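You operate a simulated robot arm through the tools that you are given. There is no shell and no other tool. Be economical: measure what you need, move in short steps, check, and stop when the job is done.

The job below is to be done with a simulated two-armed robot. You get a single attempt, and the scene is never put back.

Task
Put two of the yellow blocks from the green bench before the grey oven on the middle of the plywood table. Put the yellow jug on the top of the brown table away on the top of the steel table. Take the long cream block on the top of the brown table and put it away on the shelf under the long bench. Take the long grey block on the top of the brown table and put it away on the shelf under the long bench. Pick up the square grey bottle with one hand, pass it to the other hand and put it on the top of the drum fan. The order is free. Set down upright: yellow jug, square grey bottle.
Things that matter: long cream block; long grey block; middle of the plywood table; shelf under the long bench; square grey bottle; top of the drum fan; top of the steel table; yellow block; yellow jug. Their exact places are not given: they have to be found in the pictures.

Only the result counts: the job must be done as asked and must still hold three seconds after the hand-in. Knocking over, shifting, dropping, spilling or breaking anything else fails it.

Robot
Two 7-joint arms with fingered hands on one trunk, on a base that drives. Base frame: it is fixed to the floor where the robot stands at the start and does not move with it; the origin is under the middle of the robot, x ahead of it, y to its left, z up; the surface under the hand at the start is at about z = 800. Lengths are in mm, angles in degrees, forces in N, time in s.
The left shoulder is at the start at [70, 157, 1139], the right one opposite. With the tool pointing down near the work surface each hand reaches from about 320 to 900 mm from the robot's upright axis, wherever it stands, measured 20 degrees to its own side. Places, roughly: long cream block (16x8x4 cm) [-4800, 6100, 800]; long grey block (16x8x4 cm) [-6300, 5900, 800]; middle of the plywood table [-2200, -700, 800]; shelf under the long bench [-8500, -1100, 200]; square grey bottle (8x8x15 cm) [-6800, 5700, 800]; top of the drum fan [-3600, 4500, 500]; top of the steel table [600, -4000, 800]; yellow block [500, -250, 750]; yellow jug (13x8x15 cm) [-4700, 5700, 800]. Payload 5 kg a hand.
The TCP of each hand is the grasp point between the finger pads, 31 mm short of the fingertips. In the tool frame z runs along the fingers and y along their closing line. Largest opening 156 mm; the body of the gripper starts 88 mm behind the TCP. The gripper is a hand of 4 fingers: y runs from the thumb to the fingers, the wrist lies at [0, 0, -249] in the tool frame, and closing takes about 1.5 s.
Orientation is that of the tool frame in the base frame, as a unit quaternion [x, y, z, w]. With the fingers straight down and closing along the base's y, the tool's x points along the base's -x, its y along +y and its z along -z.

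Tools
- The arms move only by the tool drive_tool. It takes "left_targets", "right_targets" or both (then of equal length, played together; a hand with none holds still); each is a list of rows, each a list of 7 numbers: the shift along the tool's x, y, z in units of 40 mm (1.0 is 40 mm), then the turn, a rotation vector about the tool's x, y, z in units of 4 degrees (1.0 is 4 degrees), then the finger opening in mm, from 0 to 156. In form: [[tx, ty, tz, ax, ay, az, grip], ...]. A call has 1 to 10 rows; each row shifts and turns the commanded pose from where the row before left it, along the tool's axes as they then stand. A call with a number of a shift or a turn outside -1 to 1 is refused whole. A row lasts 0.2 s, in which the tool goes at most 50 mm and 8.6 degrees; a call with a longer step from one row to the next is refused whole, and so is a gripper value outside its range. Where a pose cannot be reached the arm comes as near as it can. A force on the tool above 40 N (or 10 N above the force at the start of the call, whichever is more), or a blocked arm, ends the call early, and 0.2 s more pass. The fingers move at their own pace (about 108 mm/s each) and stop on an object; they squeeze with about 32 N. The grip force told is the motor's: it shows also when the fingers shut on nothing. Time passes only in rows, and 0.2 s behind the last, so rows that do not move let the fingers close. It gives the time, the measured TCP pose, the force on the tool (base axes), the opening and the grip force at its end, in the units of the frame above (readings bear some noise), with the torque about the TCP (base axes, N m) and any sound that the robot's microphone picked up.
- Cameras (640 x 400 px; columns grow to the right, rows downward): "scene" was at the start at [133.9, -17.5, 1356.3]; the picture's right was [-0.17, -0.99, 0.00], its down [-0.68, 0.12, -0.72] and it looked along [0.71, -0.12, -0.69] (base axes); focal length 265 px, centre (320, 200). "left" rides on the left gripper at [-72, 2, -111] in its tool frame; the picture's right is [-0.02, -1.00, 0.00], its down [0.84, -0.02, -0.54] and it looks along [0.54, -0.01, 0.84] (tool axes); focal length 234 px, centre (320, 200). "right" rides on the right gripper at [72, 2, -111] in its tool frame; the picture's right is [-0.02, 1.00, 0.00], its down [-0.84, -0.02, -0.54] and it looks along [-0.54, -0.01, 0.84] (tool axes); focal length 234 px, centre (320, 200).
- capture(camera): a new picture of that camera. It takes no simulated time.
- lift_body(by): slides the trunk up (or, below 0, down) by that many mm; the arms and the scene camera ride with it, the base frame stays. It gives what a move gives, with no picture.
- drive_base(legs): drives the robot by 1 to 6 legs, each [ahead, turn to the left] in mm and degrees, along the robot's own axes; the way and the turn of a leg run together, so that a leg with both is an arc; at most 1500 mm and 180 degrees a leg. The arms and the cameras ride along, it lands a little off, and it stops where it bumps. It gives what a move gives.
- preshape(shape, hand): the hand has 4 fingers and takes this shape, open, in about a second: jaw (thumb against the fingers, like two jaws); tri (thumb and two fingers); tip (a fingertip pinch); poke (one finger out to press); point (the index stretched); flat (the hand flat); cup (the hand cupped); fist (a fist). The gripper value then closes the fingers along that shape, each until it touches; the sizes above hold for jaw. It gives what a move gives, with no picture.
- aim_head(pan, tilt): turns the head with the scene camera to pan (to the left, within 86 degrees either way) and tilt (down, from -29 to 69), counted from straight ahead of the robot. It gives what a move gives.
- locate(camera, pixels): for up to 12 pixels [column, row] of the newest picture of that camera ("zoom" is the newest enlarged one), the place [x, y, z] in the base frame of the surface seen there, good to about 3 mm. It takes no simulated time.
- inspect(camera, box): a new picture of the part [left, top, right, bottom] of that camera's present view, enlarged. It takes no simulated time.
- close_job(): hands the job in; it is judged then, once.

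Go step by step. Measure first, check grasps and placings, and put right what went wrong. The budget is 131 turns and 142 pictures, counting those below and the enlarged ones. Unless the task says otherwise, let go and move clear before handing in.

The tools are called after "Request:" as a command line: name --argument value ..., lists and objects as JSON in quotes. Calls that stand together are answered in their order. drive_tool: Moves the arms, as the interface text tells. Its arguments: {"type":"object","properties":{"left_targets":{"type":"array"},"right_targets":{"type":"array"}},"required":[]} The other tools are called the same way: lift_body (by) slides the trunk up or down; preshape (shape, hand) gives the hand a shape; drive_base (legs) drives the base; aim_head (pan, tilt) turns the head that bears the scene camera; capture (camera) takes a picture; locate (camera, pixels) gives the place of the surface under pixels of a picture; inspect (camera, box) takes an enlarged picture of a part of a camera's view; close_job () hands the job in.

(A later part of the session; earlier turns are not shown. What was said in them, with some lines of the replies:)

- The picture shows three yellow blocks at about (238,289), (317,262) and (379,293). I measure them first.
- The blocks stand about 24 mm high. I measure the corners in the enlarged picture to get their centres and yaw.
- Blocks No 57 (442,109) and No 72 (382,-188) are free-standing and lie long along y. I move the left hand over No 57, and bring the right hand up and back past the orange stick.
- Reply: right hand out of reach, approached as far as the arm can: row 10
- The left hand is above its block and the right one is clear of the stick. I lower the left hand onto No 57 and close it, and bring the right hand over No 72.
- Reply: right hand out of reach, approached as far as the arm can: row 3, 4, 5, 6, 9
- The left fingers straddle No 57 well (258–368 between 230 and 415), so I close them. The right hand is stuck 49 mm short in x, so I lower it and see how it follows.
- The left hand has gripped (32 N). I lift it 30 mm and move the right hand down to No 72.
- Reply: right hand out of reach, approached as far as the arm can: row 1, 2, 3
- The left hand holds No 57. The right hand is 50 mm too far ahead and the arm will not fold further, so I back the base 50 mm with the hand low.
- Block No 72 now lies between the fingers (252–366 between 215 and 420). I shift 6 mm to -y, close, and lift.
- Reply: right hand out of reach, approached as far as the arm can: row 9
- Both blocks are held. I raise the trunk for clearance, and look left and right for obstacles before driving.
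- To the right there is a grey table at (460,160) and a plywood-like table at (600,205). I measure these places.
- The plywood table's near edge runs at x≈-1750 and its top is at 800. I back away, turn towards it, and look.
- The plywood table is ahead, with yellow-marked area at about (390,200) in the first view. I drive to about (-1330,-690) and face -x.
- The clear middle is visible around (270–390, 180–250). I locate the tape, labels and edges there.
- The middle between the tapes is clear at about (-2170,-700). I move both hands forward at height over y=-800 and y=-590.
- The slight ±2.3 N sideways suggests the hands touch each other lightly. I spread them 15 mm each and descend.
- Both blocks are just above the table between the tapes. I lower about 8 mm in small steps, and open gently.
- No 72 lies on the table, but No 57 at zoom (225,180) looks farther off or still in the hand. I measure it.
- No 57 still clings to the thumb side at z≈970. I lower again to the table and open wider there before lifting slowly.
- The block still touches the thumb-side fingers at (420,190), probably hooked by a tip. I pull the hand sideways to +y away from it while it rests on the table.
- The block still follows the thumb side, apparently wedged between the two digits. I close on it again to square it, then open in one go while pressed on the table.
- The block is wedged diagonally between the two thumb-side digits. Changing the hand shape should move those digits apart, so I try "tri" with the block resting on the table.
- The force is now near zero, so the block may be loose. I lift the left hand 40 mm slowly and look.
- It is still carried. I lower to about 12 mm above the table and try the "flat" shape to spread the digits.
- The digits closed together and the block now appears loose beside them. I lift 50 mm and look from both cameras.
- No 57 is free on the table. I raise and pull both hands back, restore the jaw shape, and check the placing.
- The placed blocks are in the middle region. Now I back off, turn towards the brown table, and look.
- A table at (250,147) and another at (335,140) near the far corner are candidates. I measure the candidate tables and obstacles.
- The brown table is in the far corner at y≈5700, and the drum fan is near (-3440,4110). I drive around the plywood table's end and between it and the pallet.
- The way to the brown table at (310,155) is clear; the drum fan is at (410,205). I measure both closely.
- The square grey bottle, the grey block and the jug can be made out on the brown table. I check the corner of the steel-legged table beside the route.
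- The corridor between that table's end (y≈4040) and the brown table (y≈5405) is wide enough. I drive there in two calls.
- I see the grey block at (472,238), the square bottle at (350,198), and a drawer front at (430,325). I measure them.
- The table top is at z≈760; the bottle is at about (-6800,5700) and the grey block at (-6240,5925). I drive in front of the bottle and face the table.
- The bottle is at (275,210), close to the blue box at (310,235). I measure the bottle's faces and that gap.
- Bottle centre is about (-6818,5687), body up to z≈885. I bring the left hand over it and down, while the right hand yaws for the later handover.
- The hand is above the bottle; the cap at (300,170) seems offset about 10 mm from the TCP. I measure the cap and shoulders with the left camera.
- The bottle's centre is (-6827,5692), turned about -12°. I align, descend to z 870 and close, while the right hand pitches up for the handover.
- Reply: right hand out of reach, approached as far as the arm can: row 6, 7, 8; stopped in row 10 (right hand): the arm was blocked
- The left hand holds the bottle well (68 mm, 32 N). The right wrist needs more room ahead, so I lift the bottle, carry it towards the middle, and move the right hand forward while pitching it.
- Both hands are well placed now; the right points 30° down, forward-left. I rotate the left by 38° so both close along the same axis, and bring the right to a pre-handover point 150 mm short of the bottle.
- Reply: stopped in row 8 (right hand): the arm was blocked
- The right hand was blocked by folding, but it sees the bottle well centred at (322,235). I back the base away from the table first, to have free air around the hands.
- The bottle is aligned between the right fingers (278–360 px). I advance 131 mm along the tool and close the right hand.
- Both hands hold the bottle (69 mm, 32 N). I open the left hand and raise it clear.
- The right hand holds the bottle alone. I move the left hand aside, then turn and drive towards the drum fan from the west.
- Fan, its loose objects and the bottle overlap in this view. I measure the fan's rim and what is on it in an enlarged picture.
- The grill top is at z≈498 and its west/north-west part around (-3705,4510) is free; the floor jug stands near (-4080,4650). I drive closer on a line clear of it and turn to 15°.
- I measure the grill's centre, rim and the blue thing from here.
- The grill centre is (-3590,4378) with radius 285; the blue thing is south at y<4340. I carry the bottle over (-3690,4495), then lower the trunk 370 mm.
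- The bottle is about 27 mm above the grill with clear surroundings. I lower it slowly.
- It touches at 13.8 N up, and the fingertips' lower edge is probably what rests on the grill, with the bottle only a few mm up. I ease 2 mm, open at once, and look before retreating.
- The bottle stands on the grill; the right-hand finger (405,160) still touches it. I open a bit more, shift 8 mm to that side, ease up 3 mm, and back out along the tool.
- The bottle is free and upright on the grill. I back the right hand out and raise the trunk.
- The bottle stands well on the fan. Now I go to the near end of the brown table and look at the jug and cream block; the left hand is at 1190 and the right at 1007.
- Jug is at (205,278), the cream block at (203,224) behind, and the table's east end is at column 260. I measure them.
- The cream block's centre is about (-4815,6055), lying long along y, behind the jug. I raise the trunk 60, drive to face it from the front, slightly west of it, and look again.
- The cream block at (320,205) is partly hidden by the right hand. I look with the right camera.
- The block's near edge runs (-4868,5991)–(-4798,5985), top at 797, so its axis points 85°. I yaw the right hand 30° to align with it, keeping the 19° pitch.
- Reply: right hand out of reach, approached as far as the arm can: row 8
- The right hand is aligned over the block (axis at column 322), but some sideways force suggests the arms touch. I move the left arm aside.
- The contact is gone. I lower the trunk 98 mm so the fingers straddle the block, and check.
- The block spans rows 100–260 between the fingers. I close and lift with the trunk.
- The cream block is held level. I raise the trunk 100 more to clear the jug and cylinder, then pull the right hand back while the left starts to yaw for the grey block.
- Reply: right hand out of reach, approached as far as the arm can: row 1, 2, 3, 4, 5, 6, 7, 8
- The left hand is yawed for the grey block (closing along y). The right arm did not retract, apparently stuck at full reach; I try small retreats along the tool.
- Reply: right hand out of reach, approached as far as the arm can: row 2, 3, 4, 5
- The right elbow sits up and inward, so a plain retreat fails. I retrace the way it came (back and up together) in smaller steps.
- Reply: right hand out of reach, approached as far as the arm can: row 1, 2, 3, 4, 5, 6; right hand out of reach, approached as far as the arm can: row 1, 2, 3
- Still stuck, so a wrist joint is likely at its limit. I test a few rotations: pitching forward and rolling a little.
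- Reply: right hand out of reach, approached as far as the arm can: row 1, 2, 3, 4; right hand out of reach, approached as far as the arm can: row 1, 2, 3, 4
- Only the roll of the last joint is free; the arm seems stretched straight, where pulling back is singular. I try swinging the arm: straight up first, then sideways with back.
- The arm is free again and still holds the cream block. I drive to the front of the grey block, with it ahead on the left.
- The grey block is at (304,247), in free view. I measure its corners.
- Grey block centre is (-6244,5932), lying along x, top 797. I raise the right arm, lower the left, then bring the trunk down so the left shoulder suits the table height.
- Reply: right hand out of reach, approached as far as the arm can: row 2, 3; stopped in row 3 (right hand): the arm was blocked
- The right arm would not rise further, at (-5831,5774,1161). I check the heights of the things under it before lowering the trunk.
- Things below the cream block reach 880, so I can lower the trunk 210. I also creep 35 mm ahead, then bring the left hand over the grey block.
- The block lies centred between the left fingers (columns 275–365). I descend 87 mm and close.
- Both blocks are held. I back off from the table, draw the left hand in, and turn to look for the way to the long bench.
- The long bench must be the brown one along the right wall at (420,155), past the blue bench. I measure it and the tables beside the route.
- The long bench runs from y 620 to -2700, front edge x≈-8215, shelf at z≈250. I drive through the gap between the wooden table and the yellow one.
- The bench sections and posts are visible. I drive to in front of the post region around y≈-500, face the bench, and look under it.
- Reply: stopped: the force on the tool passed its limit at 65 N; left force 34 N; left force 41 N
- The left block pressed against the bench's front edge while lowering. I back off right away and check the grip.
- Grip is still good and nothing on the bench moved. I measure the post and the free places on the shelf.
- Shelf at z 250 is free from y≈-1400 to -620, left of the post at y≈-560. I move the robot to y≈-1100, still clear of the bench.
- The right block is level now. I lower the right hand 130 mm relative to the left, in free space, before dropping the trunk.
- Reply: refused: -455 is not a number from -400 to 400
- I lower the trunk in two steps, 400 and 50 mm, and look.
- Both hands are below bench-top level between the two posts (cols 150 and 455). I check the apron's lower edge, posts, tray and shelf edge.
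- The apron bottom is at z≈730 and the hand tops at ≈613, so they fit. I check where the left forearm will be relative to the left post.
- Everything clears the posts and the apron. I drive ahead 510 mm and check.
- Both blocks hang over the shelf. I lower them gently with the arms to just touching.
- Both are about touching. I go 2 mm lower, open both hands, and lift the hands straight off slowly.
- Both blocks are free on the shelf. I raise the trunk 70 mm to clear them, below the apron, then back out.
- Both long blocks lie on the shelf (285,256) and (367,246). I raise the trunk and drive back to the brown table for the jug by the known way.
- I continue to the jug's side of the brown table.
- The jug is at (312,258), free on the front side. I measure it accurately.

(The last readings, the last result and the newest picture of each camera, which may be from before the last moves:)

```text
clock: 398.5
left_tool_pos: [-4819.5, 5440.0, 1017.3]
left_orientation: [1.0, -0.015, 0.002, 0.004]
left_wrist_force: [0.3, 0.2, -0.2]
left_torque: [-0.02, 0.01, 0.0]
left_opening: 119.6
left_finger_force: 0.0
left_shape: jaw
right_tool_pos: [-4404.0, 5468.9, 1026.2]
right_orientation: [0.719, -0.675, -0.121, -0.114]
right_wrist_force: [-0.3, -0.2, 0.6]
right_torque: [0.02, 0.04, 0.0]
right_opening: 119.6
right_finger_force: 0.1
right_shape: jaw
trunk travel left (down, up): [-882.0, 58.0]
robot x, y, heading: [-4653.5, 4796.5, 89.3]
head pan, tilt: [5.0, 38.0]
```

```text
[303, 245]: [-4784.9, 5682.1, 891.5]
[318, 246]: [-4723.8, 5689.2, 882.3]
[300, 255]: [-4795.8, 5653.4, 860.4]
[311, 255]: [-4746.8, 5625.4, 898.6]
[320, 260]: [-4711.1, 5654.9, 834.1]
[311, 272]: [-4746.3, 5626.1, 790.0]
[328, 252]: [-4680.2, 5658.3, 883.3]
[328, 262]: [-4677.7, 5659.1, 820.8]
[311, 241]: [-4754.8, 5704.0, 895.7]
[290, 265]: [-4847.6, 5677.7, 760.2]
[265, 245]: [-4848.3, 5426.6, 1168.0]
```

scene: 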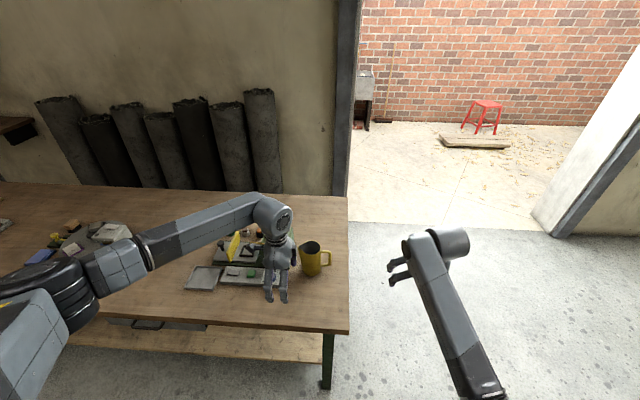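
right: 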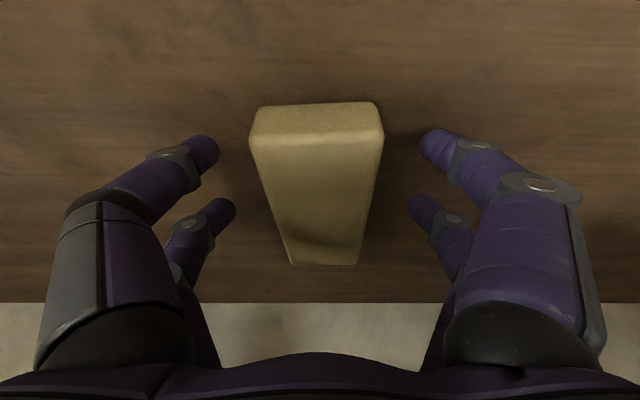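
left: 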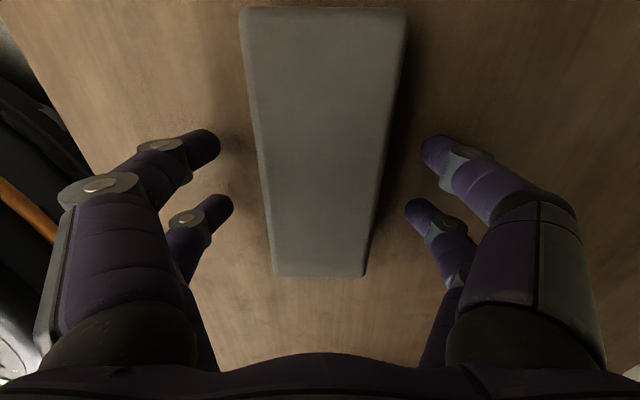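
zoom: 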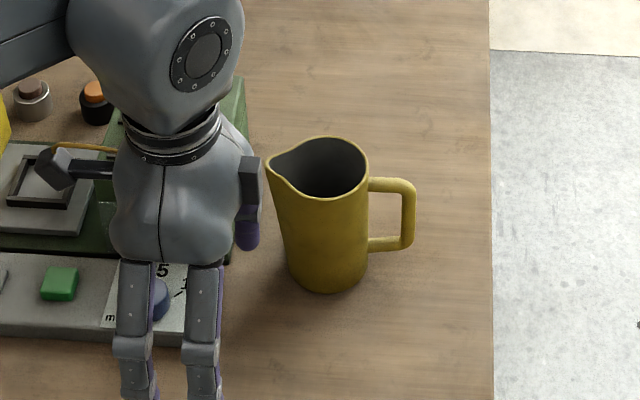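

The jug body's centre is (-4750,5667), diameter ≈85, rim ≈905. I move the base so that the left hand comes right above it.

Request:
drive_base --legs '[[0, -16.7], [238, 0], [0, 16.9]]'

Request:
capture --camera "left"

```text
clock: 402.2
left_tool_pos: [-4749.7, 5665.9, 1017.3]
left_orientation: [1.0, -0.011, 0.001, 0.005]
left_wrist_force: [0.4, -0.4, 0.9]
left_torque: [-0.03, -0.01, 0.03]
left_opening: 119.5
left_finger_force: 0.1
left_shape: jaw
right_tool_pos: [-4335.7, 5697.8, 1025.3]
right_orientation: [0.721, -0.672, -0.122, -0.113]
right_wrist_force: [-0.4, 0.4, 0.1]
right_torque: [0.01, -0.01, 0.01]
right_opening: 119.6
right_finger_force: 0.1
right_shape: jaw
trunk travel left (down, up): [-882.0, 58.0]
robot x, y, heading: [-4588.2, 5027.6, 89.7]
head pan, tilt: [5.0, 38.0]
```

```text
48 pictures are left
```

left: 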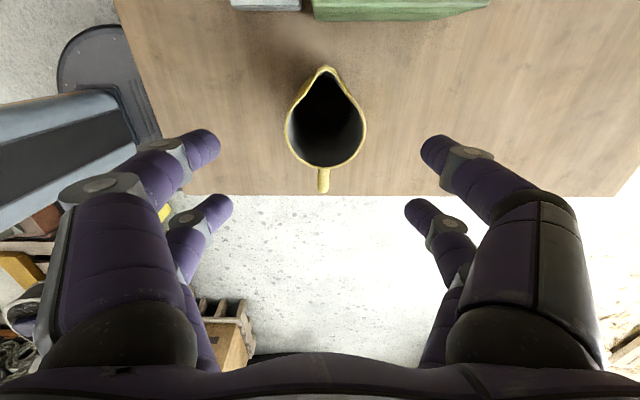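

The jug is centred under the left hand (rim around (325,125)). I open to 140 and lower the trunk 140 mm.

Request:
drive_tool --left_targets '[[0, 0, 0, 0, 0, 0, 140], [0, 0, 0, 0, 0, 0, 140]]'

Request:
lift_body --by -140

Request:
capture --camera "left"

```text
clock: 402.8
left_tool_pos: [-4750.9, 5665.3, 1017.5]
left_orientation: [1.0, -0.01, 0.0, 0.004]
left_wrist_force: [-0.6, -0.1, 0.0]
left_torque: [0.0, 0.0, -0.03]
left_opening: 139.9
left_finger_force: 0.0
left_shape: jaw
right_tool_pos: [-4335.5, 5696.5, 1025.7]
right_orientation: [0.721, -0.672, -0.122, -0.113]
right_wrist_force: [-0.5, -0.9, 0.0]
right_torque: [0.01, -0.01, 0.03]
right_opening: 119.8
right_finger_force: 0.1
right_shape: jaw
trunk travel left (down, up): [-882.0, 58.0]
robot x, y, heading: [-4588.2, 5028.4, 89.6]
head pan, tilt: [5.0, 38.0]
```

```text
clock: 404.5
left_tool_pos: [-4752.5, 5666.3, 877.3]
left_orientation: [1.0, -0.012, 0.001, 0.004]
left_wrist_force: [-0.3, 0.3, -0.5]
left_torque: [0.01, -0.04, 0.02]
left_opening: 139.7
left_finger_force: 0.0
left_shape: jaw
right_tool_pos: [-4336.3, 5695.2, 885.8]
right_orientation: [0.722, -0.671, -0.123, -0.112]
right_wrist_force: [0.1, -0.2, -0.3]
right_torque: [0.01, 0.01, 0.03]
right_opening: 119.6
right_finger_force: 0.0
right_shape: jaw
trunk travel left (down, up): [-742.0, 198.0]
robot x, y, heading: [-4585.1, 5027.9, 89.5]
head pan, tilt: [5.0, 38.0]
```

```text
47 pictures are left
```

left: 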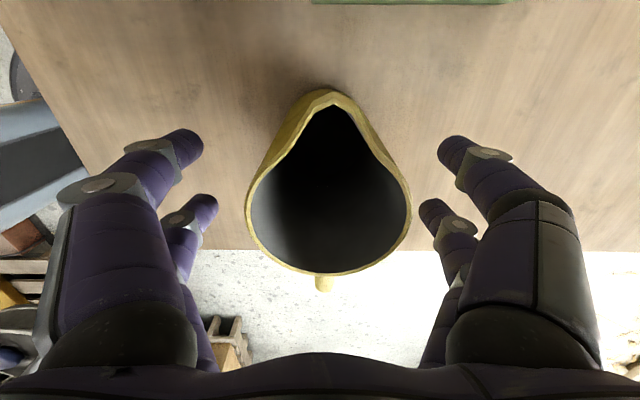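

The rim looks shifted towards the spout relative to the TCP. I verify with located rim points.

Request:
locate --camera "left" --pixels '[[250, 205], [409, 205], [320, 272], [330, 92], [270, 250], [395, 245], [322, 282], [385, 150], [275, 150]]'

```text
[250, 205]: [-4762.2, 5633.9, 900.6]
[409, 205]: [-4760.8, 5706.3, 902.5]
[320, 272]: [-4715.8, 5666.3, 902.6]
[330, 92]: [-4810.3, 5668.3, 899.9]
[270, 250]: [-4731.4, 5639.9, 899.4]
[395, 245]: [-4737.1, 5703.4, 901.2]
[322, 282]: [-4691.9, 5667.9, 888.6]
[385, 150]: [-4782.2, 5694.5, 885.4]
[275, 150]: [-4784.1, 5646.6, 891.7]
```

The rim circle's centre is about (-4755,5670), matching the TCP. I close and lift 60 mm.

Request:
drive_tool --left_targets '[[0, -0.09, 0, 0, 0, 0, 130], [0, 0, 0, 0, 0, 0, 45], [0, 0, 0, 0, 0, 0, 45], [0, 0, 0, 0, 0, 0, 45], [0, 0, 0, 0, 0, 0, 45], [0, 0, 0, 0, 0, 0, 45], [0, 0, 0, 0, 0, 0, 45], [0, 0, 0, 0, 0, 0, 45], [0, 0, 0, 0, 0, 0, 45]]'

Request:
lift_body --by 60

Request:
capture --camera "left"

Request:
inspect --camera "scene" --box '[200, 180, 440, 360]'

```text
clock: 406.5
left_tool_pos: [-4751.7, 5668.3, 876.0]
left_orientation: [1.0, -0.011, 0.0, 0.003]
left_wrist_force: [0.8, 0.8, -0.2]
left_torque: [0.05, -0.03, -0.02]
left_opening: 58.6
left_finger_force: 31.7
left_shape: jaw
right_tool_pos: [-4337.5, 5696.7, 885.1]
right_orientation: [0.722, -0.672, -0.123, -0.113]
right_wrist_force: [-0.3, 0.2, -0.9]
right_torque: [0.02, 0.0, -0.02]
right_opening: 119.8
right_finger_force: 0.0
right_shape: jaw
trunk travel left (down, up): [-742.0, 198.0]
robot x, y, heading: [-4590.1, 5029.9, 89.8]
head pan, tilt: [5.0, 38.0]
```

```text
clock: 407.5
left_tool_pos: [-4750.8, 5669.0, 936.9]
left_orientation: [1.0, -0.011, 0.0, 0.005]
left_wrist_force: [-0.7, 0.1, -3.4]
left_torque: [0.02, 0.03, -0.01]
left_opening: 58.4
left_finger_force: 31.5
left_shape: jaw
right_tool_pos: [-4336.2, 5696.4, 946.2]
right_orientation: [0.722, -0.671, -0.123, -0.113]
right_wrist_force: [0.2, -0.3, 0.1]
right_torque: [0.03, -0.02, 0.04]
right_opening: 119.8
right_finger_force: 0.0
right_shape: jaw
trunk travel left (down, up): [-802.0, 138.0]
robot x, y, heading: [-4585.9, 5030.4, 89.6]
head pan, tilt: [5.0, 38.0]
```

```text
46 pictures are left
```

left: 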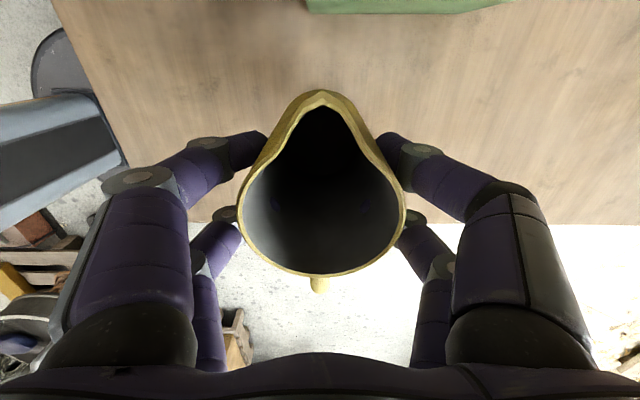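

```text
2.22 times, centred on (320, 270) of scene
```

zoom: 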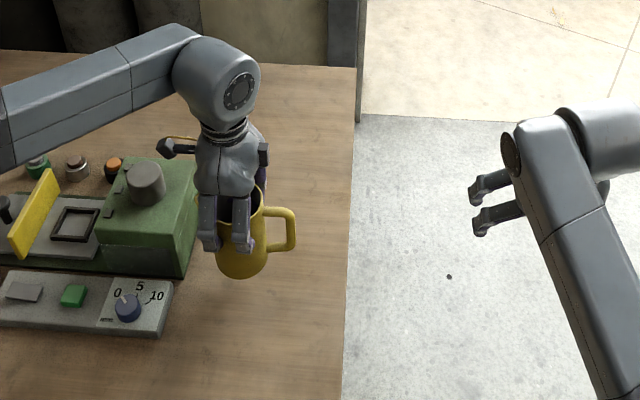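

The jug is held securely and upright. I raise the trunk 100 mm and drive back along the known way towards the start side.

Request:
lift_body --by 100

Request:
drive_base --legs '[[-600, 0], [0, 174.8], [1135, 0], [0, 37.2], [1334, 0], [1330, 0]]'

```text
clock: 408.8
left_tool_pos: [-4751.2, 5668.9, 1035.7]
left_orientation: [1.0, -0.012, 0.0, 0.005]
left_wrist_force: [-0.4, 0.5, -4.5]
left_torque: [0.0, 0.0, 0.03]
left_opening: 58.4
left_finger_force: 32.0
left_shape: jaw
right_tool_pos: [-4337.5, 5697.3, 1045.4]
right_orientation: [0.722, -0.672, -0.123, -0.113]
right_wrist_force: [-0.8, -0.2, -0.3]
right_torque: [0.02, 0.0, 0.02]
right_opening: 119.5
right_finger_force: 0.1
right_shape: jaw
trunk travel left (down, up): [-902.0, 38.0]
robot x, y, heading: [-4585.2, 5029.8, 89.5]
head pan, tilt: [5.0, 38.0]
```

```text
clock: 439.1
left_tool_pos: [-2780.6, 571.0, 1036.6]
left_orientation: [-0.27, 0.963, 0.003, -0.002]
left_wrist_force: [-0.4, 0.0, -3.4]
left_torque: [0.0, -0.04, 0.0]
left_opening: 57.0
left_finger_force: 32.0
left_shape: jaw
right_tool_pos: [-3113.2, 323.9, 1045.7]
right_orientation: [0.443, 0.881, -0.074, 0.149]
right_wrist_force: [0.3, -0.4, -0.3]
right_torque: [-0.02, 0.03, 0.01]
right_opening: 119.7
right_finger_force: 0.0
right_shape: jaw
trunk travel left (down, up): [-902.0, 38.0]
robot x, y, heading: [-3266.2, 1017.3, -57.9]
head pan, tilt: [5.0, 38.0]
```

Request:
drive_base --legs '[[0, 55.9], [1000, 0], [1000, 0], [0, -77.5], [840, 0], [840, 0]]'

Request:
aim_head --pan 20 --tilt 20

Request:
capture --camera "scene"

```text
clock: 463.0
left_tool_pos: [-631.0, -1315.1, 1036.6]
left_orientation: [-0.092, 0.996, 0.003, -0.001]
left_wrist_force: [-0.7, 0.0, -3.2]
left_torque: [-0.02, -0.06, 0.0]
left_opening: 56.3
left_finger_force: 32.0
left_shape: jaw
right_tool_pos: [-1030.6, -1427.6, 1046.6]
right_orientation: [0.594, 0.787, -0.1, 0.134]
right_wrist_force: [-0.4, 0.1, 0.2]
right_torque: [-0.02, 0.0, -0.01]
right_opening: 119.9
right_finger_force: 0.1
right_shape: jaw
trunk travel left (down, up): [-902.0, 38.0]
robot x, y, heading: [-923.8, -723.3, -78.5]
head pan, tilt: [5.0, 38.0]
```

```text
clock: 463.8
left_tool_pos: [-630.9, -1315.0, 1036.4]
left_orientation: [-0.091, 0.996, 0.005, -0.002]
left_wrist_force: [-0.7, -0.4, -3.2]
left_torque: [0.0, -0.03, 0.0]
left_opening: 56.5
left_finger_force: 31.9
left_shape: jaw
right_tool_pos: [-1030.7, -1429.2, 1044.1]
right_orientation: [0.594, 0.787, -0.099, 0.133]
right_wrist_force: [-0.1, 0.4, 0.7]
right_torque: [-0.03, 0.03, -0.02]
right_opening: 119.7
right_finger_force: 0.1
right_shape: jaw
trunk travel left (down, up): [-902.0, 38.0]
robot x, y, heading: [-922.7, -722.6, -78.4]
head pan, tilt: [20.0, 20.0]
```

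```text
44 pictures are left
```

scene: 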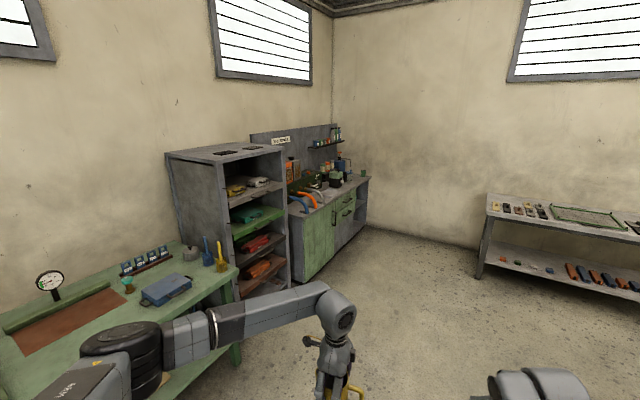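

The grey-topped bench past the shelf unit at (330,190) is near (600,-4000), the steel table. I zoom in and measure.

Request:
inspect --camera "scene" --box '[240, 110, 400, 230]'

Request:
locate --camera "scene" --pixels '[[293, 215], [305, 208], [330, 198], [350, 187], [366, 178], [345, 190], [320, 203], [300, 270], [250, 290], [490, 195], [340, 182]]'

```text
3.33 times, centred on (320, 170) of scene
```

zoom: 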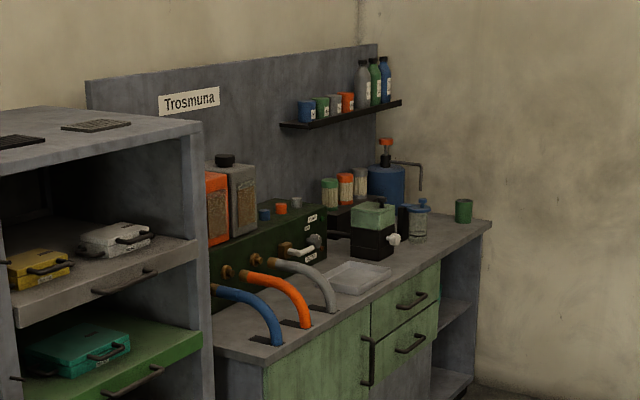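

```text
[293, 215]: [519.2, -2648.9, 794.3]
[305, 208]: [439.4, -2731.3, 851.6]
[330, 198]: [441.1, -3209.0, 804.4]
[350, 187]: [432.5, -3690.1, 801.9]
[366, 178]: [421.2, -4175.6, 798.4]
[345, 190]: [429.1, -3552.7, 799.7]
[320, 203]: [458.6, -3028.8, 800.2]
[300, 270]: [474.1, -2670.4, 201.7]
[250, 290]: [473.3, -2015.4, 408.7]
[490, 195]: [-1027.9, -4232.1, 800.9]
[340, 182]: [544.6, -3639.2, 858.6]
```

This bench (top z≈800, y -2650 to -4175, front x≈425) is the steel table; its far end near (500,-4000) looks free. I drive nearer and look at that spot and the wall.

Request:
drive_base --legs '[[1150, 0], [1150, 0], [0, 35]]'

Request:
aim_head --pan 8 --tilt 28

Request:
capture --camera "scene"

```text
clock: 476.8
left_tool_pos: [123.0, -3288.8, 1036.2]
left_orientation: [-0.39, 0.921, 0.003, -0.002]
left_wrist_force: [0.3, -0.4, -4.4]
left_torque: [0.04, -0.03, -0.02]
left_opening: 56.4
left_finger_force: 31.4
left_shape: jaw
right_tool_pos: [-138.2, -3610.2, 1045.0]
right_orientation: [0.327, 0.93, -0.055, 0.157]
right_wrist_force: [-0.4, -0.3, 0.4]
right_torque: [0.03, -0.02, 0.0]
right_opening: 119.6
right_finger_force: 0.1
right_shape: jaw
trunk travel left (down, up): [-902.0, 38.0]
robot x, y, heading: [-456.1, -2972.1, -43.1]
head pan, tilt: [20.0, 20.0]
```

```text
clock: 477.5
left_tool_pos: [123.6, -3285.5, 1036.3]
left_orientation: [-0.389, 0.921, 0.004, -0.002]
left_wrist_force: [-0.5, 0.5, -4.3]
left_torque: [0.05, 0.0, 0.02]
left_opening: 56.3
left_finger_force: 31.9
left_shape: jaw
right_tool_pos: [-137.9, -3609.9, 1045.5]
right_orientation: [0.327, 0.93, -0.056, 0.157]
right_wrist_force: [0.4, 0.6, 0.8]
right_torque: [0.01, 0.01, -0.02]
right_opening: 119.8
right_finger_force: 0.0
right_shape: jaw
trunk travel left (down, up): [-902.0, 38.0]
robot x, y, heading: [-459.5, -2968.7, -43.4]
head pan, tilt: [8.0, 28.0]
```

```text
42 pictures are left
```

scene: 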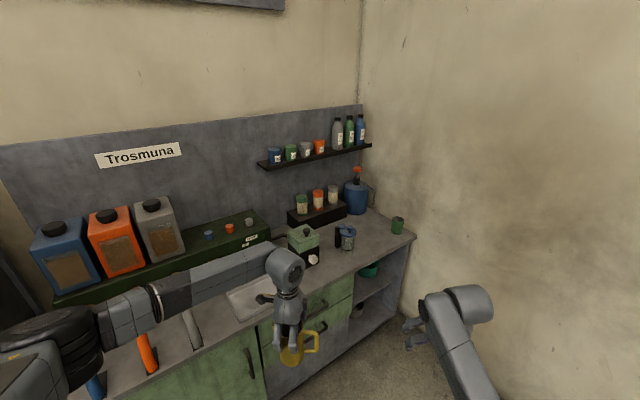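

Request:
inspect --camera "scene" --box '[280, 180, 440, 300]'

Request:
locate --camera "scene" --pixels '[[397, 228], [414, 238], [380, 240], [370, 228], [365, 250], [345, 240], [348, 262], [330, 270], [310, 255], [375, 215], [402, 300], [450, 180]]'

```text
3.33 times, centred on (360, 240) of scene
```

zoom: 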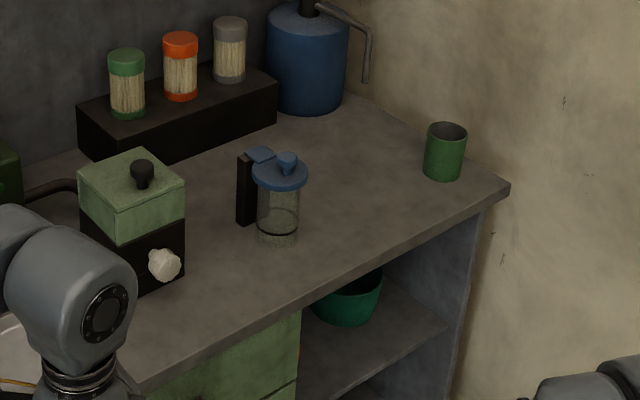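

```text
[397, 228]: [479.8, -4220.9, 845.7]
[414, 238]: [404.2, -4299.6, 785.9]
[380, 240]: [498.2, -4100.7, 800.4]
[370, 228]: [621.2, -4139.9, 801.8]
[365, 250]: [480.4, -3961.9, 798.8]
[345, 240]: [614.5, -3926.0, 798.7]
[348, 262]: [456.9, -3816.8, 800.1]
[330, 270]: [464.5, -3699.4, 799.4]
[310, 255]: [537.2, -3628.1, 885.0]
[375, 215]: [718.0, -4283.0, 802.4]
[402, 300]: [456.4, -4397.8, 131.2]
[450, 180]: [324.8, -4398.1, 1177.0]
```

The free spot is (530,-4060), between the pump and the green cup; the wall is at y=-4398. I retract the right hand and raise the left one before driving in.

Request:
drive_tool --left_targets '[[0, 0, -0.7, 0, 0, 0, 45], [0, 0, -0.7, 0, 0, 0, 45], [0, 0, -0.7, 0, 0, 0, 45], [0, 0, 0, 0, 0, 0, 45], [0, 0, 0, 0, 0, 0, 45]]' --right_targets '[[0.9, 0, -0.31, 0, 0, 0, 120], [0.9, 0, -0.31, 0, 0, 0, 120], [0.9, 0, -0.31, 0, 0, 0, 120], [0.9, 0, -0.31, 0, 0, 0, 120], [0.9, 0, -0.31, 0, 0, 0, 120]]'

Request:
locate --camera "zoom" --pixels '[[288, 160], [280, 240], [245, 215], [440, 130], [445, 178], [160, 265], [340, 60]]'

```text
clock: 478.7
left_tool_pos: [122.0, -3287.5, 1123.1]
left_orientation: [-0.391, 0.92, 0.002, -0.002]
left_wrist_force: [-0.7, 0.2, -3.7]
left_torque: [-0.01, 0.02, -0.01]
left_opening: 56.3
left_finger_force: 32.0
left_shape: jaw
right_tool_pos: [-287.4, -3489.6, 1047.5]
right_orientation: [0.326, 0.931, -0.055, 0.158]
right_wrist_force: [0.3, 0.2, 0.1]
right_torque: [-0.01, -0.03, -0.02]
right_opening: 120.0
right_finger_force: 0.1
right_shape: jaw
trunk travel left (down, up): [-902.0, 38.0]
robot x, y, heading: [-457.6, -2972.0, -43.4]
head pan, tilt: [8.0, 28.0]
```

```text
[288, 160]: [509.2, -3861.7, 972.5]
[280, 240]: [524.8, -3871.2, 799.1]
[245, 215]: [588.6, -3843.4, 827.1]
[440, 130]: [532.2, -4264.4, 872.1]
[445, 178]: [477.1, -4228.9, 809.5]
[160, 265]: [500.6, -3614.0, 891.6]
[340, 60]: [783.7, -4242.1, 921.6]
```

The pump is at (525,-3870), top 972, and the jug bottom is now at ≈1007. I drive in and turn to about -60°.

Request:
drive_base --legs '[[0, -7.4], [790, 0], [0, -9.2]]'

Request:
capture --camera "scene"

Request:
capture --camera "left"

```text
clock: 484.3
left_tool_pos: [522.6, -4058.0, 1120.8]
left_orientation: [-0.255, 0.967, 0.004, -0.003]
left_wrist_force: [-0.7, -0.8, -4.4]
left_torque: [0.03, -0.03, 0.01]
left_opening: 56.1
left_finger_force: 32.7
left_shape: jaw
right_tool_pos: [73.8, -4137.1, 1045.3]
right_orientation: [0.456, 0.874, -0.077, 0.147]
right_wrist_force: [0.1, -0.2, 0.4]
right_torque: [-0.04, 0.02, 0.01]
right_opening: 119.6
right_finger_force: 0.1
right_shape: jaw
trunk travel left (down, up): [-902.0, 38.0]
robot x, y, heading: [48.1, -3592.4, -59.5]
head pan, tilt: [8.0, 28.0]
```

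```text
40 pictures are left
```

scene: 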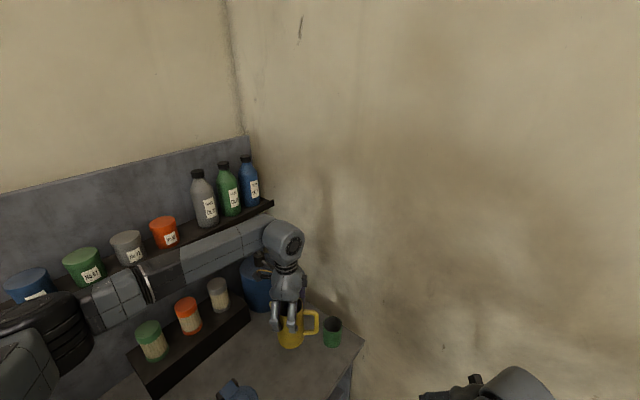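

```text
39 pictures are left
```

left: 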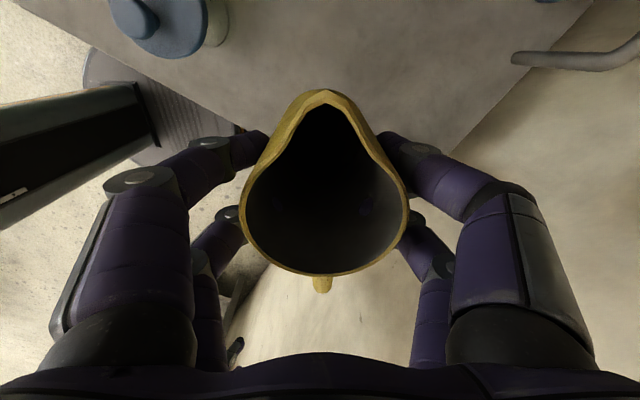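

The jug is over the free spot (522,-4058). Before lowering I check where the left forearm and elbow are relative to things on the bench.

Request:
locate --camera "scene" --pixels '[[60, 320], [120, 305], [165, 280], [220, 255], [275, 240], [20, 370], [150, 345], [190, 320], [235, 393], [260, 285], [205, 360], [332, 330]]'

Request:
aim_head --pan 30 --tilt 50

Request:
capture --camera "scene"

```text
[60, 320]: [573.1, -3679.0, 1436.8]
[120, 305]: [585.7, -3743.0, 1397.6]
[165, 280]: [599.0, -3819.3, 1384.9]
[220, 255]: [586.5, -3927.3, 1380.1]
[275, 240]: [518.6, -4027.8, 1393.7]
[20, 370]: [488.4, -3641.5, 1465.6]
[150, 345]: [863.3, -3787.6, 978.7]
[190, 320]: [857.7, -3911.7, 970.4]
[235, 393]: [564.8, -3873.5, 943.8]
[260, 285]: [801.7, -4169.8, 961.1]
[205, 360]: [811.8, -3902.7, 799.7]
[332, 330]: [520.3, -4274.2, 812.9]
```

```text
clock: 485.1
left_tool_pos: [520.6, -4060.2, 1120.7]
left_orientation: [-0.254, 0.967, 0.004, -0.002]
left_wrist_force: [-0.9, -0.1, -4.2]
left_torque: [0.03, -0.02, 0.0]
left_opening: 56.3
left_finger_force: 32.1
left_shape: jaw
right_tool_pos: [72.4, -4138.9, 1044.7]
right_orientation: [0.456, 0.874, -0.076, 0.148]
right_wrist_force: [-0.7, -0.9, -0.1]
right_torque: [0.01, 0.0, -0.01]
right_opening: 119.7
right_finger_force: 0.1
right_shape: jaw
trunk travel left (down, up): [-902.0, 38.0]
robot x, y, heading: [54.5, -3591.2, -59.7]
head pan, tilt: [30.0, 50.0]
```

```text
38 pictures are left
```

scene: 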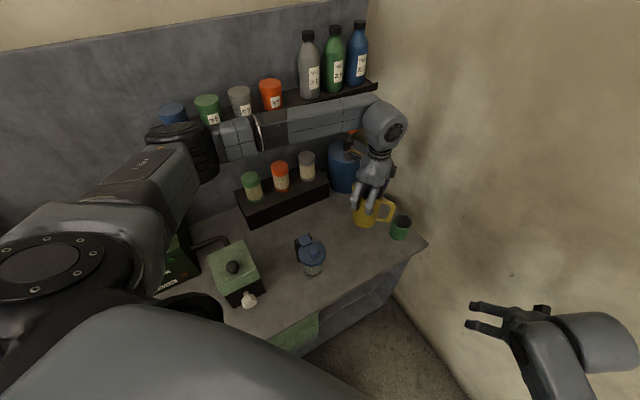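

The forearm (z 1380+) stays above everything when lowered. I lower the trunk 188 mm to bring the jug 15 mm above the top.

Request:
lift_body --by -188

Request:
capture --camera "left"

Request:
inspect --camera "scene" --box '[270, 80, 470, 240]'

```text
clock: 487.2
left_tool_pos: [522.3, -4057.9, 933.2]
left_orientation: [-0.254, 0.967, 0.004, -0.002]
left_wrist_force: [0.0, -0.5, -4.3]
left_torque: [-0.01, -0.02, 0.01]
left_opening: 56.3
left_finger_force: 31.6
left_shape: jaw
right_tool_pos: [73.0, -4138.0, 859.2]
right_orientation: [0.456, 0.874, -0.076, 0.148]
right_wrist_force: [-0.3, -0.1, 1.0]
right_torque: [-0.02, 0.04, 0.0]
right_opening: 119.5
right_finger_force: 0.2
right_shape: jaw
trunk travel left (down, up): [-714.0, 226.0]
robot x, y, heading: [52.0, -3592.0, -59.5]
head pan, tilt: [30.0, 50.0]
```

```text
37 pictures are left
```

left: 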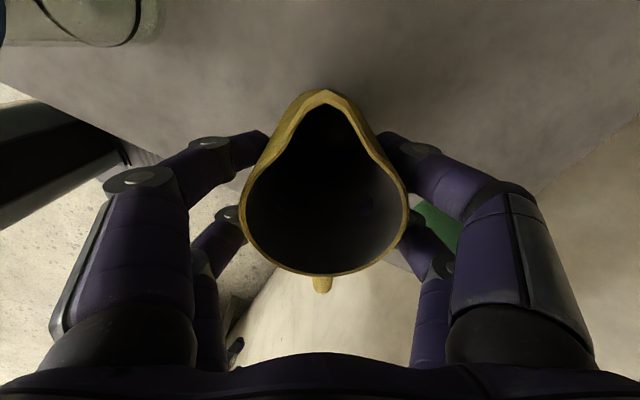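

```text
2.50 times, centred on (370, 160) of scene
```

zoom: 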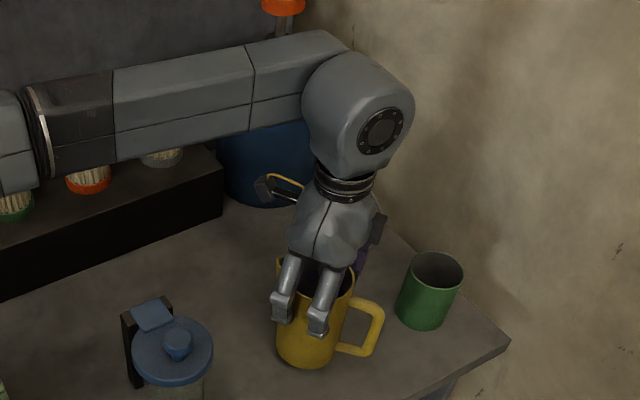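

The cup is clear of the handle. I lower the last 16 mm in small steps.

Request:
drive_tool --left_targets '[[0, 0, 0.1, 0, 0, 0, 45], [0, 0, 0.1, 0, 0, 0, 45], [0, 0, 0.1, 0, 0, 0, 45], [0, 0, 0.1, 0, 0, 0, 45], [0, 0, 0.04, 0, 0, 0, 45], [0, 0, 0, 0, 0, 0, 45]]'

```text
clock: 488.6
left_tool_pos: [521.6, -4058.5, 915.8]
left_orientation: [-0.255, 0.967, 0.004, -0.001]
left_wrist_force: [2.2, -0.4, 1.1]
left_torque: [-0.07, -0.14, 0.02]
left_opening: 56.3
left_finger_force: 32.2
left_shape: jaw
right_tool_pos: [72.3, -4137.9, 857.9]
right_orientation: [0.456, 0.874, -0.076, 0.148]
right_wrist_force: [-0.3, 0.7, 0.0]
right_torque: [0.0, -0.02, -0.01]
right_opening: 119.6
right_finger_force: 0.1
right_shape: jaw
trunk travel left (down, up): [-714.0, 226.0]
robot x, y, heading: [51.8, -3590.2, -59.5]
head pan, tilt: [30.0, 50.0]
```

The jug's weight is now taken by the top (force +1.1). I open the hand and look.

Request:
drive_tool --left_targets '[[0, 0, 0, 0, 0, 0, 75], [0, 0, 0, 0, 0, 0, 105], [0, 0, 0, 0, 0, 0, 115], [0, 0, 0, 0, 0, 0, 115]]'

Request:
capture --camera "left"

```text
clock: 489.6
left_tool_pos: [520.7, -4058.6, 916.8]
left_orientation: [-0.255, 0.967, 0.002, -0.002]
left_wrist_force: [0.6, -0.1, 0.1]
left_torque: [-0.02, -0.03, -0.01]
left_opening: 114.9
left_finger_force: 0.0
left_shape: jaw
right_tool_pos: [72.9, -4138.7, 858.8]
right_orientation: [0.456, 0.874, -0.077, 0.149]
right_wrist_force: [-0.5, -0.4, -0.2]
right_torque: [-0.04, 0.02, -0.03]
right_opening: 120.0
right_finger_force: 0.1
right_shape: jaw
trunk travel left (down, up): [-714.0, 226.0]
robot x, y, heading: [50.1, -3591.4, -59.6]
head pan, tilt: [30.0, 50.0]
```

```text
35 pictures are left
```

left: 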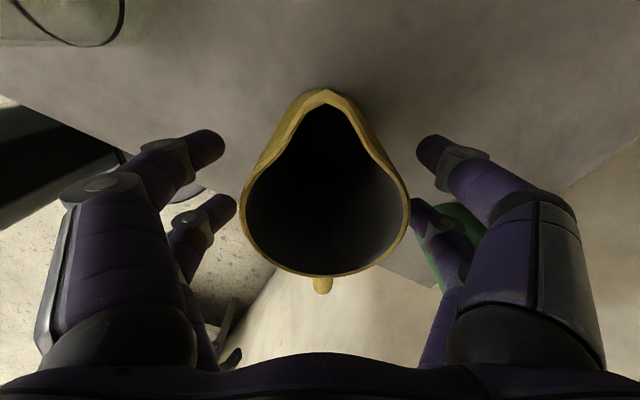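

The fingers are off the jug, with the far side a bit close. I shift 5 mm away from it, then raise the trunk.

Request:
drive_tool --left_targets '[[0, -0.12, 0, 0, 0, 0, 115], [0, 0, -0.1, 0, 0, 0, 115], [0, 0, -0.3, 0, 0, 0, 115], [0, 0, -0.5, 0, 0, 0, 115], [0, 0, -0.8, 0, 0, 0, 115]]'

Request:
lift_body --by 180

Request:
capture --camera "scene"

Request:
capture --camera "left"

```text
clock: 490.8
left_tool_pos: [524.9, -4063.4, 983.6]
left_orientation: [-0.254, 0.967, 0.003, -0.001]
left_wrist_force: [0.1, 0.7, 0.2]
left_torque: [0.0, -0.01, 0.02]
left_opening: 114.7
left_finger_force: 0.0
left_shape: jaw
right_tool_pos: [71.7, -4136.6, 858.7]
right_orientation: [0.456, 0.874, -0.076, 0.149]
right_wrist_force: [-0.8, -0.4, -0.4]
right_torque: [0.01, -0.03, -0.01]
right_opening: 119.8
right_finger_force: 0.0
right_shape: jaw
trunk travel left (down, up): [-714.0, 226.0]
robot x, y, heading: [48.5, -3591.0, -59.8]
head pan, tilt: [30.0, 50.0]
```

```text
clock: 492.8
left_tool_pos: [525.9, -4063.8, 1162.8]
left_orientation: [-0.255, 0.967, 0.005, -0.002]
left_wrist_force: [-0.7, -0.9, -0.2]
left_torque: [0.01, -0.01, 0.02]
left_opening: 114.5
left_finger_force: 0.1
left_shape: jaw
right_tool_pos: [72.1, -4137.1, 1038.1]
right_orientation: [0.456, 0.874, -0.076, 0.148]
right_wrist_force: [0.1, -0.6, -0.1]
right_torque: [-0.01, 0.02, 0.0]
right_opening: 119.9
right_finger_force: 0.2
right_shape: jaw
trunk travel left (down, up): [-894.0, 46.0]
robot x, y, heading: [52.3, -3595.4, -59.8]
head pan, tilt: [30.0, 50.0]
```

```text
34 pictures are left
```

scene: 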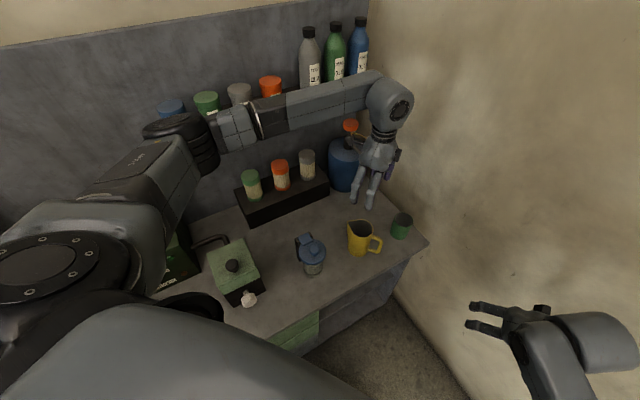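

```text
33 pictures are left
```

left: 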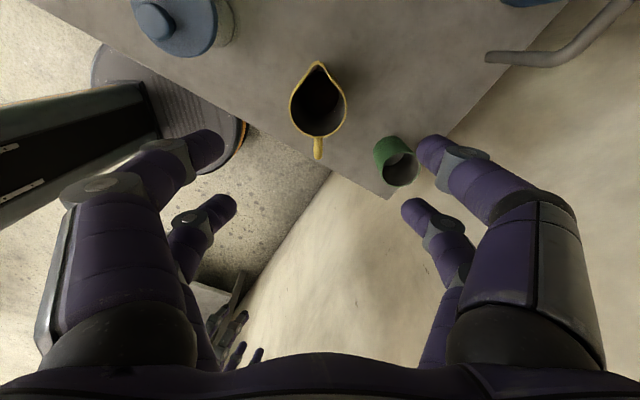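

The jug stands upright and free on the steel table. I back the robot away so the hands are clear.

Request:
drive_base --legs '[[-450, 0]]'

Request:
capture --camera "scene"

```text
clock: 495.6
left_tool_pos: [294.7, -3671.3, 1162.0]
left_orientation: [-0.253, 0.967, 0.004, -0.002]
left_wrist_force: [0.1, -0.9, 0.4]
left_torque: [0.02, 0.04, 0.01]
left_opening: 114.7
left_finger_force: 0.0
left_shape: jaw
right_tool_pos: [-158.2, -3745.8, 1037.0]
right_orientation: [0.457, 0.874, -0.076, 0.148]
right_wrist_force: [-0.5, -0.2, 0.0]
right_torque: [0.01, 0.02, -0.02]
right_opening: 119.8
right_finger_force: 0.1
right_shape: jaw
trunk travel left (down, up): [-894.0, 46.0]
robot x, y, heading: [-179.6, -3195.9, -59.8]
head pan, tilt: [30.0, 50.0]
```

```text
32 pictures are left
```

scene: 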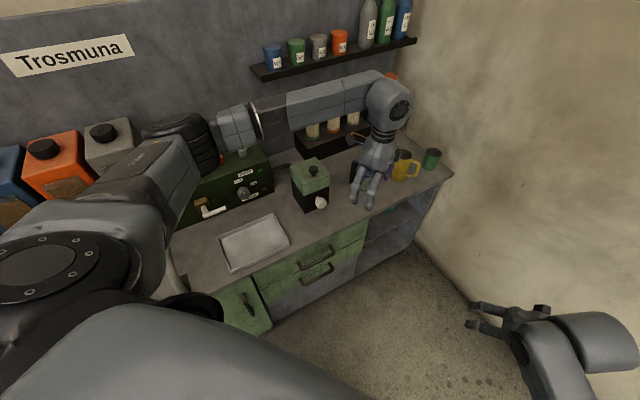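

As a last check I turn away from the bench and look at the two yellow blocks on the plywood table.

Request:
drive_base --legs '[[0, -160]]'

Request:
aim_head --pan -11 --tilt 12

Request:
inspect --camera "scene" --box '[220, 150, 420, 275]'

```text
clock: 502.3
left_tool_pos: [-810.0, -2972.6, 1163.0]
left_orientation: [0.889, 0.458, 0.002, 0.002]
left_wrist_force: [0.2, -0.4, -0.3]
left_torque: [0.01, -0.01, -0.01]
left_opening: 114.9
left_finger_force: 0.1
left_shape: jaw
right_tool_pos: [-431.3, -2712.1, 1039.5]
right_orientation: [0.952, -0.256, -0.161, -0.042]
right_wrist_force: [0.0, 0.8, -0.5]
right_torque: [0.06, 0.0, -0.01]
right_opening: 119.6
right_finger_force: 0.0
right_shape: jaw
trunk travel left (down, up): [-894.0, 46.0]
robot x, y, heading: [-179.7, -3194.2, 145.0]
head pan, tilt: [30.0, 50.0]
```

```text
clock: 503.4
left_tool_pos: [-808.7, -2973.4, 1163.3]
left_orientation: [0.889, 0.458, 0.002, 0.003]
left_wrist_force: [0.3, -0.7, 0.3]
left_torque: [0.0, -0.02, 0.03]
left_opening: 114.4
left_finger_force: 0.1
left_shape: jaw
right_tool_pos: [-430.8, -2712.6, 1038.3]
right_orientation: [0.952, -0.256, -0.161, -0.043]
right_wrist_force: [-0.2, 0.1, 0.0]
right_torque: [-0.01, -0.03, 0.01]
right_opening: 119.6
right_finger_force: 0.1
right_shape: jaw
trunk travel left (down, up): [-894.0, 46.0]
robot x, y, heading: [-178.6, -3193.3, 145.3]
head pan, tilt: [-11.0, 12.0]
```

```text
3.20 times, centred on (320, 212) of scene
```

zoom: 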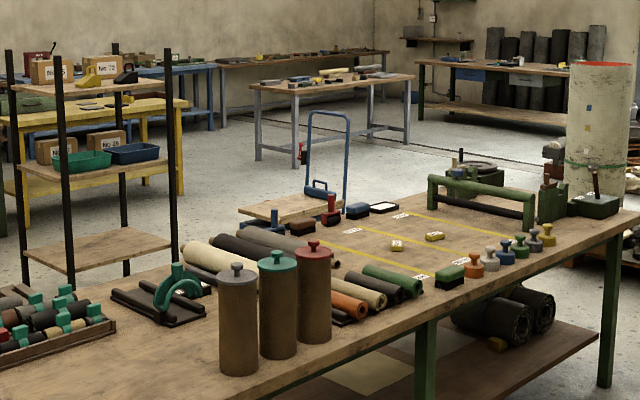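

Both yellow blocks lie on the plywood table, at zoom (397,246) and (435,236), and the other placings were checked earlier. I hand in.

Request:
close_job

```text
The job is handed in.
```

All five placings are done and I handed the job in; I saw no verdict.

- **Yellow blocks:** No 57 and No 72 lie on the middle of the plywood table. No 57 stuck between the left fingers at first, and I had to change the hand's shape to free it.
- **Yellow jug:** It stands upright on the grey-topped bench at about [520, -4060]. I took that bench to be the steel table because it is the one that matches the hinted place.
- **Cream and grey long blocks:** Both lie on the shelf under the long bench. The grey block pressed against the bench's front edge while I was lowering it (force limit tripped at 65 N). I backed off and saw nothing on the bench shifted.
- **Square grey bottle:** The left hand passed it to the right, and it stands upright on the drum fan. It settled the last few millimetres when I let go.

Both hands were open and clear of everything at the hand-in.
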